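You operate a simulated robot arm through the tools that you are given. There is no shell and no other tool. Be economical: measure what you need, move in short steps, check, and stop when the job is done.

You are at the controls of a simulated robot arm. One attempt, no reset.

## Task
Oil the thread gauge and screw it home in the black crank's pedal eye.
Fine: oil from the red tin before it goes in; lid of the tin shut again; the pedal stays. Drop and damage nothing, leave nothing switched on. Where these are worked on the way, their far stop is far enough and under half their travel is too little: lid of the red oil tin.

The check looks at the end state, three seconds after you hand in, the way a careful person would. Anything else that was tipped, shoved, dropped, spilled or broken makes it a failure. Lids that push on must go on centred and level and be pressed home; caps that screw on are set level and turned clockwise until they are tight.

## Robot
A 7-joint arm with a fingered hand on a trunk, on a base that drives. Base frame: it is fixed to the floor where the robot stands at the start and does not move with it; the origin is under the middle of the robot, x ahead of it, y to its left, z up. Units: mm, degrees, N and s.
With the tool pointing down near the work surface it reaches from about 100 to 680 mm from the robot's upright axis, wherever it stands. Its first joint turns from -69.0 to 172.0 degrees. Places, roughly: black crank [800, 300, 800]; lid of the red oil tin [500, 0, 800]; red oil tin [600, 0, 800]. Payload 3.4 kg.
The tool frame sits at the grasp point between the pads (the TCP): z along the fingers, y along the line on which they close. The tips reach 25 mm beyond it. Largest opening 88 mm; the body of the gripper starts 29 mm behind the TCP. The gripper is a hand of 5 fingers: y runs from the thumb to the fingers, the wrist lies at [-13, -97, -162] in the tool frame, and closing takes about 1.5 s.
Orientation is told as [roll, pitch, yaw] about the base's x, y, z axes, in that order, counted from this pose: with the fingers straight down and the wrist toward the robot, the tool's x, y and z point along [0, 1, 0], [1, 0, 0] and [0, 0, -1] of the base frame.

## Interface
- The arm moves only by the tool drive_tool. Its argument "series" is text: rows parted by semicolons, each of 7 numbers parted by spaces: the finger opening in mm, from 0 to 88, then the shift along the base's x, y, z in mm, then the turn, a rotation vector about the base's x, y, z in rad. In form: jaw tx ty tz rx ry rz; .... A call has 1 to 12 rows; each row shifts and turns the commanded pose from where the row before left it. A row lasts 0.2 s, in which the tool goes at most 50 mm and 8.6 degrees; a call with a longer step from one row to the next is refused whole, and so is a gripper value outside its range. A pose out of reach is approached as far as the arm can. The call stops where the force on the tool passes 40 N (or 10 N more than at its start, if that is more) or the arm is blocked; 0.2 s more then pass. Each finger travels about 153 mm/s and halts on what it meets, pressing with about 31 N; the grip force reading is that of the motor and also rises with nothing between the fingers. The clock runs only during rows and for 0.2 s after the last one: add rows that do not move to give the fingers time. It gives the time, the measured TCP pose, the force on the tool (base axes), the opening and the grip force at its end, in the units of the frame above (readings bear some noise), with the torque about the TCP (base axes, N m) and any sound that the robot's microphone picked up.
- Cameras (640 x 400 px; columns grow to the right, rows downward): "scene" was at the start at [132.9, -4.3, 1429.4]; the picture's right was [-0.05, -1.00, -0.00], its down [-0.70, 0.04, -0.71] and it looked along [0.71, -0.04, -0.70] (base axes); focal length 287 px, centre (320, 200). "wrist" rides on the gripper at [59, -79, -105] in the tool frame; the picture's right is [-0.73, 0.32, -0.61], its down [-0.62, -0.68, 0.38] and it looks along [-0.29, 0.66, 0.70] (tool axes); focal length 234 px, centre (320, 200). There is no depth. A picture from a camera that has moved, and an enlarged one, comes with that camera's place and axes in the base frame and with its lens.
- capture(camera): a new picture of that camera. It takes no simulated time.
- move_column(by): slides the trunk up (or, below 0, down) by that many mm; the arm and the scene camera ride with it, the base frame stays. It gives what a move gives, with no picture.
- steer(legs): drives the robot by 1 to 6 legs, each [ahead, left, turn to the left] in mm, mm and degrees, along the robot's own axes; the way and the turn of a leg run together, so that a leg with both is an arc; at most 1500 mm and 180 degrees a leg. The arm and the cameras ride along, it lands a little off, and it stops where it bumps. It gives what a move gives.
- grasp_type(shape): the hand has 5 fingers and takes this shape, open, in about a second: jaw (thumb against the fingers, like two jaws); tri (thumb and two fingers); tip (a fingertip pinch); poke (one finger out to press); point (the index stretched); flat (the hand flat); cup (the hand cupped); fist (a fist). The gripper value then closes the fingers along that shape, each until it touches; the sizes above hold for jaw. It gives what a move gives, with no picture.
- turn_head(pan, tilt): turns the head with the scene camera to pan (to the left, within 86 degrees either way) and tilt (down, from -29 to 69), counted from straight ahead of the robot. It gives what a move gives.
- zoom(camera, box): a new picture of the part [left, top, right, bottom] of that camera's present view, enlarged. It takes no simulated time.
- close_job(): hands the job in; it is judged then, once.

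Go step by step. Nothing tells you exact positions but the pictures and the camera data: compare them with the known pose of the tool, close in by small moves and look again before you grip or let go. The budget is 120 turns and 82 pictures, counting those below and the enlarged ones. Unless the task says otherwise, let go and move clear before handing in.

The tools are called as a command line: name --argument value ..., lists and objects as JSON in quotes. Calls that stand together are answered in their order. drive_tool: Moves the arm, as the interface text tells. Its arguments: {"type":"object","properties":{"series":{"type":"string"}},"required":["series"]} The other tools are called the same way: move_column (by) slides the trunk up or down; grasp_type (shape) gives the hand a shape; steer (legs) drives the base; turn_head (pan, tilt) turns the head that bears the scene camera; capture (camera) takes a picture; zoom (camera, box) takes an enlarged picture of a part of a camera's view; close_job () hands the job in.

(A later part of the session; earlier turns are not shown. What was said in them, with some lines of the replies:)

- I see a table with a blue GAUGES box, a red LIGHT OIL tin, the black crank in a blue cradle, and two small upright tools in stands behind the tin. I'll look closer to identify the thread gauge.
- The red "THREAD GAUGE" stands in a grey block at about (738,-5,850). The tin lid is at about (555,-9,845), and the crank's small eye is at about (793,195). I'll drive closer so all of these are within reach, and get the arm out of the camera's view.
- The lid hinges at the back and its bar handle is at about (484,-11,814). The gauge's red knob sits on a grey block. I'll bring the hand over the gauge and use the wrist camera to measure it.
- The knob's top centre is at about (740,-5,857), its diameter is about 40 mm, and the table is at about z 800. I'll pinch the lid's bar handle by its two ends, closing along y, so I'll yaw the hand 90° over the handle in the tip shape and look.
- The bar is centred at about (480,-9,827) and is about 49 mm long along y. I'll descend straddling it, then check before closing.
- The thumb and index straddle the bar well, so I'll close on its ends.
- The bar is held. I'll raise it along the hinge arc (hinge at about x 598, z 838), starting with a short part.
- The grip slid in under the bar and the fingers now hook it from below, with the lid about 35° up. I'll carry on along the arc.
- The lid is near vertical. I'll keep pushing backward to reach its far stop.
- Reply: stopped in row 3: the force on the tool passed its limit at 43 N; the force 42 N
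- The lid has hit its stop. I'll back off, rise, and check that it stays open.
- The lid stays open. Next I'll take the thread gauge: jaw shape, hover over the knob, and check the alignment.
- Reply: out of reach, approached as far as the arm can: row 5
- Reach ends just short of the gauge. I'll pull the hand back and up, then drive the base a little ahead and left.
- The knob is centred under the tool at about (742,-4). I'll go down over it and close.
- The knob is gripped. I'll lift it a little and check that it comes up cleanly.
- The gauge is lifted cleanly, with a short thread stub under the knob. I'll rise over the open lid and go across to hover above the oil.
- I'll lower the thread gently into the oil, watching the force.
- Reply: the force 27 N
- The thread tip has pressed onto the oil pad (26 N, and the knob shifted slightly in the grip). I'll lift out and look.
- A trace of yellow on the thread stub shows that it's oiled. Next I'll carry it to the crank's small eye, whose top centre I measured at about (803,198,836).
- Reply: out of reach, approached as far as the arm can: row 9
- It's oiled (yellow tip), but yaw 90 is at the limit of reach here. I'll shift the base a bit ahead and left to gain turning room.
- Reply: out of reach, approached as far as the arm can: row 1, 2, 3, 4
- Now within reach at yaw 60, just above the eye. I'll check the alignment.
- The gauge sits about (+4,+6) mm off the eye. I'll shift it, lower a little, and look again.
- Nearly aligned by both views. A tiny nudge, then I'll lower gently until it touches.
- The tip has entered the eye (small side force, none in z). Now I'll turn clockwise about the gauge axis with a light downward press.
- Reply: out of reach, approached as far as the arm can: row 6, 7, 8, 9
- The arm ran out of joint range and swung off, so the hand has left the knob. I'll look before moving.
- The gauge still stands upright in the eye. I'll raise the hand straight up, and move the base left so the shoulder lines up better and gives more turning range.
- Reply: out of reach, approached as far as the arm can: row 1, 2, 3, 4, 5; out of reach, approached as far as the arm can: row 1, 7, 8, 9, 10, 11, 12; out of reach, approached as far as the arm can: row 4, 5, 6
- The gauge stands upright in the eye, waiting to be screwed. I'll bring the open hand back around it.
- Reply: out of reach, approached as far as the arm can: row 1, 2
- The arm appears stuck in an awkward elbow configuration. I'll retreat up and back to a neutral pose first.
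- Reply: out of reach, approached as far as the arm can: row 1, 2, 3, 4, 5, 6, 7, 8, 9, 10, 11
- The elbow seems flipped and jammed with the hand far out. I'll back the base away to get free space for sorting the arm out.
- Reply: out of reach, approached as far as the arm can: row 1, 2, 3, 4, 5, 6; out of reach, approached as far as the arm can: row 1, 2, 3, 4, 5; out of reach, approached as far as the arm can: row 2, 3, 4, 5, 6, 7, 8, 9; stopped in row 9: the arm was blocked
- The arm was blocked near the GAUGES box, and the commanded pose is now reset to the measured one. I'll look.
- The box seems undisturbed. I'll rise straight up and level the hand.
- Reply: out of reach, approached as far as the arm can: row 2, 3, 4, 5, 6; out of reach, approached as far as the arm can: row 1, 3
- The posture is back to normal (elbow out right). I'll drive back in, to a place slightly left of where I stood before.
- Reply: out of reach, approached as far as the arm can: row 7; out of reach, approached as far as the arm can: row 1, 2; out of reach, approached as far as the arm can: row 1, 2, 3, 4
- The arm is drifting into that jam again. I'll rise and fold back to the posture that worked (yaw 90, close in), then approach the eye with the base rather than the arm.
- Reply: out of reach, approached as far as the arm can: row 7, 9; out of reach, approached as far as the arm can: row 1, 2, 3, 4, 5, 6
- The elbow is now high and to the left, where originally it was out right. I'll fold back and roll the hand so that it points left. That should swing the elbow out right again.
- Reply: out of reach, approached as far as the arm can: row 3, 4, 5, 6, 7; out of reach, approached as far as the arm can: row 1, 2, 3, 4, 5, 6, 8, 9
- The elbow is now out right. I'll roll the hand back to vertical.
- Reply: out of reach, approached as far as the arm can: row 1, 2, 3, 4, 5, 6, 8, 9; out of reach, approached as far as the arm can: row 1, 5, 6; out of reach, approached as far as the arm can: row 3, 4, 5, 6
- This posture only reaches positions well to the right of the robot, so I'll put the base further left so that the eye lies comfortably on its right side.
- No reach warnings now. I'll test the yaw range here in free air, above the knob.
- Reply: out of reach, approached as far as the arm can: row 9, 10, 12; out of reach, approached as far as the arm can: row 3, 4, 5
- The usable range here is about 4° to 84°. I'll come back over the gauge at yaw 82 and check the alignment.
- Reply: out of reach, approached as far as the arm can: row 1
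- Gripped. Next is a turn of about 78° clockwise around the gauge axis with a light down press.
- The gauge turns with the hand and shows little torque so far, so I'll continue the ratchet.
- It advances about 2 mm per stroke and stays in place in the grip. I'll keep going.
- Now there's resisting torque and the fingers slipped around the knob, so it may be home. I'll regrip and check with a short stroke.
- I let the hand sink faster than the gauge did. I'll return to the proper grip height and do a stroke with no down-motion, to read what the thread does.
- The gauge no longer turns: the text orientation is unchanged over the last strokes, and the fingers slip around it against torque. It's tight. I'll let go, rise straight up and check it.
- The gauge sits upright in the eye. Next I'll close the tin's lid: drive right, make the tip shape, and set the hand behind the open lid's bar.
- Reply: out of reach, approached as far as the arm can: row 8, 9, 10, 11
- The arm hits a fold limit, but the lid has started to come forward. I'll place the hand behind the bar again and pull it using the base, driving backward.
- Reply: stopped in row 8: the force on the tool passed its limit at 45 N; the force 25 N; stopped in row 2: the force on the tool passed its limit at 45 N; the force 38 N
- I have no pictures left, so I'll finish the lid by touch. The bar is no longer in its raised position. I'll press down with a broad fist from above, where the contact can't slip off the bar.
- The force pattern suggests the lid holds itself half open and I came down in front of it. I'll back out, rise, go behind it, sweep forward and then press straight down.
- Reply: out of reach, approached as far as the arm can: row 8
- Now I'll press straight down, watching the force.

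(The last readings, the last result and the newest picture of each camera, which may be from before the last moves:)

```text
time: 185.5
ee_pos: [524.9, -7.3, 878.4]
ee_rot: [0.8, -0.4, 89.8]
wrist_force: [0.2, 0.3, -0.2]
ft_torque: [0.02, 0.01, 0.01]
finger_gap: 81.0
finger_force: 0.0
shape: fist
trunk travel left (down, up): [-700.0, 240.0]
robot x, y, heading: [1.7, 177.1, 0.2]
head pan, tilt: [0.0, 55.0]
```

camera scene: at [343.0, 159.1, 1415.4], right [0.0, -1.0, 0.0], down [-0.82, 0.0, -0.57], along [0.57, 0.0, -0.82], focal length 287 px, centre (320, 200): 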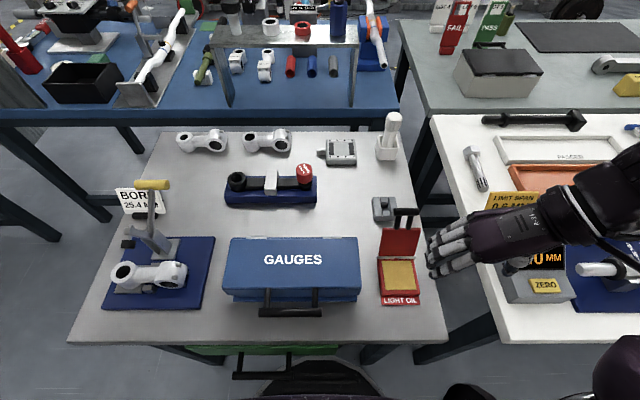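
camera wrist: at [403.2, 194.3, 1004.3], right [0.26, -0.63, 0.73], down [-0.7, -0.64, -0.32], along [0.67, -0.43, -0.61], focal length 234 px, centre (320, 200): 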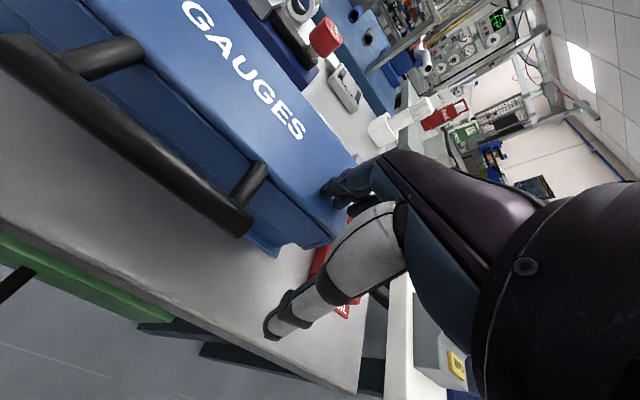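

drive_tool --series "0 0 0 -4 0 0 0; 0 0 0 -4 0 0 0; 0 0 0 0 0 0 0"

drive_tool --series "0 0 0 -4 0 0 0; 0 0 0 -4 0 0 0; 0 0 0 0 0 0 0"

drive_tool --series "0 0 0 -4 0 0 0; 0 0 0 -4 0 0 0; 0 0 0 0 0 0 0"

```text
time: 186.3
ee_pos: [524.6, -7.7, 870.0]
ee_rot: [0.7, -0.3, 89.8]
wrist_force: [0.0, 0.5, -0.1]
ft_torque: [0.01, -0.01, -0.01]
finger_gap: 80.7
finger_force: 0.0
shape: fist
trunk travel left (down, up): [-700.0, 240.0]
robot x, y, heading: [-3.4, 171.5, -0.1]
head pan, tilt: [0.0, 55.0]
```

```text
time: 187.1
ee_pos: [525.4, -7.1, 862.9]
ee_rot: [0.7, -0.4, 89.8]
wrist_force: [0.7, 0.0, -0.4]
ft_torque: [0.0, -0.03, 0.0]
finger_gap: 80.5
finger_force: 0.0
shape: fist
trunk travel left (down, up): [-700.0, 240.0]
robot x, y, heading: [-2.1, 175.2, -0.1]
head pan, tilt: [0.0, 55.0]
```

```text
time: 187.9
ee_pos: [525.4, -7.8, 854.9]
ee_rot: [0.6, -0.3, 89.7]
wrist_force: [0.9, -1.4, 0.5]
ft_torque: [0.02, -0.02, 0.03]
finger_gap: 80.5
finger_force: 0.1
shape: fist
trunk travel left (down, up): [-700.0, 240.0]
robot x, y, heading: [-2.2, 174.2, -0.3]
head pan, tilt: [0.0, 55.0]
```

drive_tool --series "0 0 0 -3 0 0 0; 0 0 0 -3 0 0 0; 0 0 0 0 0 0 0"

drive_tool --series "0 0 0 -3 0 0 0; 0 0 0 -3 0 0 0; 0 0 0 0 0 0 0"

drive_tool --series "0 0 0 -3 0 0 0; 0 0 0 -3 0 0 0; 0 0 0 0 0 0 0"

```text
time: 188.7
ee_pos: [524.4, -6.9, 848.3]
ee_rot: [0.7, -0.4, 89.9]
wrist_force: [-0.4, -0.4, 0.3]
ft_torque: [0.02, -0.04, -0.01]
finger_gap: 80.7
finger_force: 0.1
shape: fist
trunk travel left (down, up): [-700.0, 240.0]
robot x, y, heading: [-0.5, 174.1, -0.0]
head pan, tilt: [0.0, 55.0]
```

```text
time: 189.5
ee_pos: [524.4, -7.4, 842.8]
ee_rot: [0.8, -0.3, 89.8]
wrist_force: [-0.2, 0.0, -1.0]
ft_torque: [0.02, -0.04, 0.01]
finger_gap: 80.6
finger_force: 0.0
shape: fist
trunk travel left (down, up): [-700.0, 240.0]
robot x, y, heading: [1.9, 171.2, -0.5]
head pan, tilt: [0.0, 55.0]
```

```text
time: 190.3
ee_pos: [523.9, -8.2, 836.0]
ee_rot: [0.7, -0.3, 89.7]
wrist_force: [-0.1, 0.2, -0.6]
ft_torque: [-0.02, -0.01, 0.02]
finger_gap: 80.7
finger_force: 0.1
shape: fist
trunk travel left (down, up): [-700.0, 240.0]
robot x, y, heading: [-0.8, 176.4, -0.2]
head pan, tilt: [0.0, 55.0]
```

drive_tool --series "0 0 0 -3 0 0 0; 0 0 0 -3 0 0 0; 0 0 0 0 0 0 0"

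drive_tool --series "0 0 0 -3 0 0 0; 0 0 0 -3 0 0 0; 0 0 0 0 0 0 0"

drive_tool --series "0 0 0 -3 0 0 0; 0 0 0 -3 0 0 0; 0 0 0 0 0 0 0"

```text
time: 191.1
ee_pos: [525.0, -7.6, 831.7]
ee_rot: [0.7, -0.4, 89.9]
wrist_force: [0.6, -0.2, 0.3]
ft_torque: [0.0, 0.03, 0.0]
finger_gap: 80.5
finger_force: 0.2
shape: fist
trunk travel left (down, up): [-700.0, 240.0]
robot x, y, heading: [2.1, 171.8, -0.3]
head pan, tilt: [0.0, 55.0]
```

```text
time: 191.9
ee_pos: [523.9, -5.8, 827.1]
ee_rot: [0.3, -0.4, 89.8]
wrist_force: [4.7, 2.2, 26.5]
ft_torque: [0.46, -0.2, -0.06]
finger_gap: 80.8
finger_force: 0.0
shape: fist
trunk travel left (down, up): [-700.0, 240.0]
robot x, y, heading: [-2.9, 175.6, -0.2]
head pan, tilt: [0.0, 55.0]
```

```text
time: 192.3
ee_pos: [525.4, -4.5, 828.6]
ee_rot: [-0.1, -0.7, 90.1]
wrist_force: [-4.3, 1.4, 22.1]
ft_torque: [0.39, -0.21, 0.09]
finger_gap: 80.7
finger_force: 0.0
shape: fist
trunk travel left (down, up): [-700.0, 240.0]
robot x, y, heading: [-0.0, 171.0, -0.1]
head pan, tilt: [0.0, 55.0]
stopped in row 2: the force on the tool passed its limit at 42 N (the readings are from after the stop); the commanded pose is now the measured one
```

There's a hard, purely vertical stop at the lid's front half, after a sweep with nothing in the way, so the lid is down and pressed home. I'll lift off gently and check for any drag.

drive_tool --series "0 0 0 4 0 0 0; 0 0 0 6 0 0 0; 0 0 0 8 0 0 0; 0 0 0 0 0 0 0"

drive_tool --series "0 0 0 20 0 0 0; 0 0 0 30 0 0 0; 0 0 0 30 0 0 0; 0 0 0 40 0 0 0; 0 0 0 40 0 0 0; 0 0 0 0 0 0 0"

```text
time: 193.3
ee_pos: [527.5, -6.7, 841.4]
ee_rot: [0.2, -0.5, 89.9]
wrist_force: [-0.1, 0.9, -0.5]
ft_torque: [-0.03, -0.02, 0.03]
finger_gap: 80.6
finger_force: 0.0
shape: fist
trunk travel left (down, up): [-700.0, 240.0]
robot x, y, heading: [-1.3, 176.6, -0.4]
head pan, tilt: [0.0, 55.0]
```

```text
time: 194.7
ee_pos: [528.9, -7.1, 1001.2]
ee_rot: [0.3, -0.5, 89.9]
wrist_force: [0.2, 0.0, 0.9]
ft_torque: [0.03, 0.01, 0.0]
finger_gap: 80.7
finger_force: 0.0
shape: fist
trunk travel left (down, up): [-700.0, 240.0]
robot x, y, heading: [1.3, 175.1, -0.3]
head pan, tilt: [0.0, 55.0]
```

As a check, I'll touch the middle of the lid: a flat closed lid must give the same height.

drive_tool --series "0 30 0 0 0 0 0; 0 0 0 -35 0 0 0; 0 0 0 -35 0 0 0; 0 0 0 -35 0 0 0; 0 0 0 -30 0 0 0; 0 0 0 -20 0 0 0; 0 0 0 -8 0 0 0; 0 0 0 0 0 0 0"

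drive_tool --series "0 0 0 -3 0 0 0; 0 0 0 -3 0 0 0; 0 0 0 -3 0 0 0; 0 0 0 0 0 0 0"

```text
time: 196.5
ee_pos: [556.9, -6.0, 839.1]
ee_rot: [0.4, -0.6, 89.9]
wrist_force: [-0.2, -0.2, 1.8]
ft_torque: [-0.01, 0.01, 0.02]
finger_gap: 80.6
finger_force: 0.1
shape: fist
trunk travel left (down, up): [-700.0, 240.0]
robot x, y, heading: [0.0, 173.2, -0.2]
head pan, tilt: [0.0, 55.0]
```

```text
time: 197.5
ee_pos: [555.6, -5.7, 833.4]
ee_rot: [-0.1, -0.7, 89.8]
wrist_force: [2.0, -6.2, 30.9]
ft_torque: [0.01, 0.51, 0.13]
finger_gap: 80.5
finger_force: 0.0
shape: fist
trunk travel left (down, up): [-700.0, 240.0]
robot x, y, heading: [-2.1, 174.0, -0.4]
head pan, tilt: [0.0, 55.0]
```

The middle of the lid gives about the same height, so the lid is flat and shut. I'll lift clear and back away.

drive_tool --series "0 0 0 8 0 0 0; 0 0 0 25 0 0 0; 0 0 0 40 0 0 0; 0 0 0 45 0 0 0; 0 0 0 45 0 0 0; 0 0 0 30 0 0 0; 0 0 0 0 0 0 0"

steer --legs '[[-150, 0, 0]]'

```text
time: 199.1
ee_pos: [549.2, -3.9, 1016.3]
ee_rot: [-0.1, -0.2, 89.6]
wrist_force: [0.3, 0.3, 0.2]
ft_torque: [0.02, 0.01, -0.01]
finger_gap: 0.3
finger_force: 0.0
shape: fist
out of reach, approached as far as the arm can: row 6
trunk travel left (down, up): [-700.0, 240.0]
robot x, y, heading: [-1.7, 174.0, 0.1]
head pan, tilt: [0.0, 55.0]
```

```text
time: 200.5
ee_pos: [399.9, -1.6, 1015.7]
ee_rot: [-0.1, -0.1, 89.7]
wrist_force: [-0.4, 0.4, 0.6]
ft_torque: [-0.01, -0.01, 0.01]
finger_gap: 0.0
finger_force: 0.1
shape: fist
trunk travel left (down, up): [-700.0, 240.0]
robot x, y, heading: [-153.6, 175.5, -0.1]
head pan, tilt: [0.0, 55.0]
```

close_job

```text
The job is handed in.
```

I oiled the thread gauge from the red tin, screwed it into the black crank's small (pedal) eye until it stopped turning, and shut the tin's lid; the job is handed in.

- **Gauge:** it turned freely for about six strokes, then the fingers slipped around it without moving it, so I took it as home. My last picture still suggested a gap of roughly 12–16 mm under the knob. I don't know whether that is its normal seated position.
- **Lid:** I ran out of pictures before closing it, so I shut it by touch. A press at the front and one at the middle stopped at nearly the same height (about 5 mm apart), which fits a closed lid, but I never saw it shut.
- **Arm trouble:** the arm ran out of joint range several times. Once the hand swung off the knob mid-turn, and once it stopped against something beside the GAUGES box. Nothing looked moved or damaged in the pictures I took afterwards.
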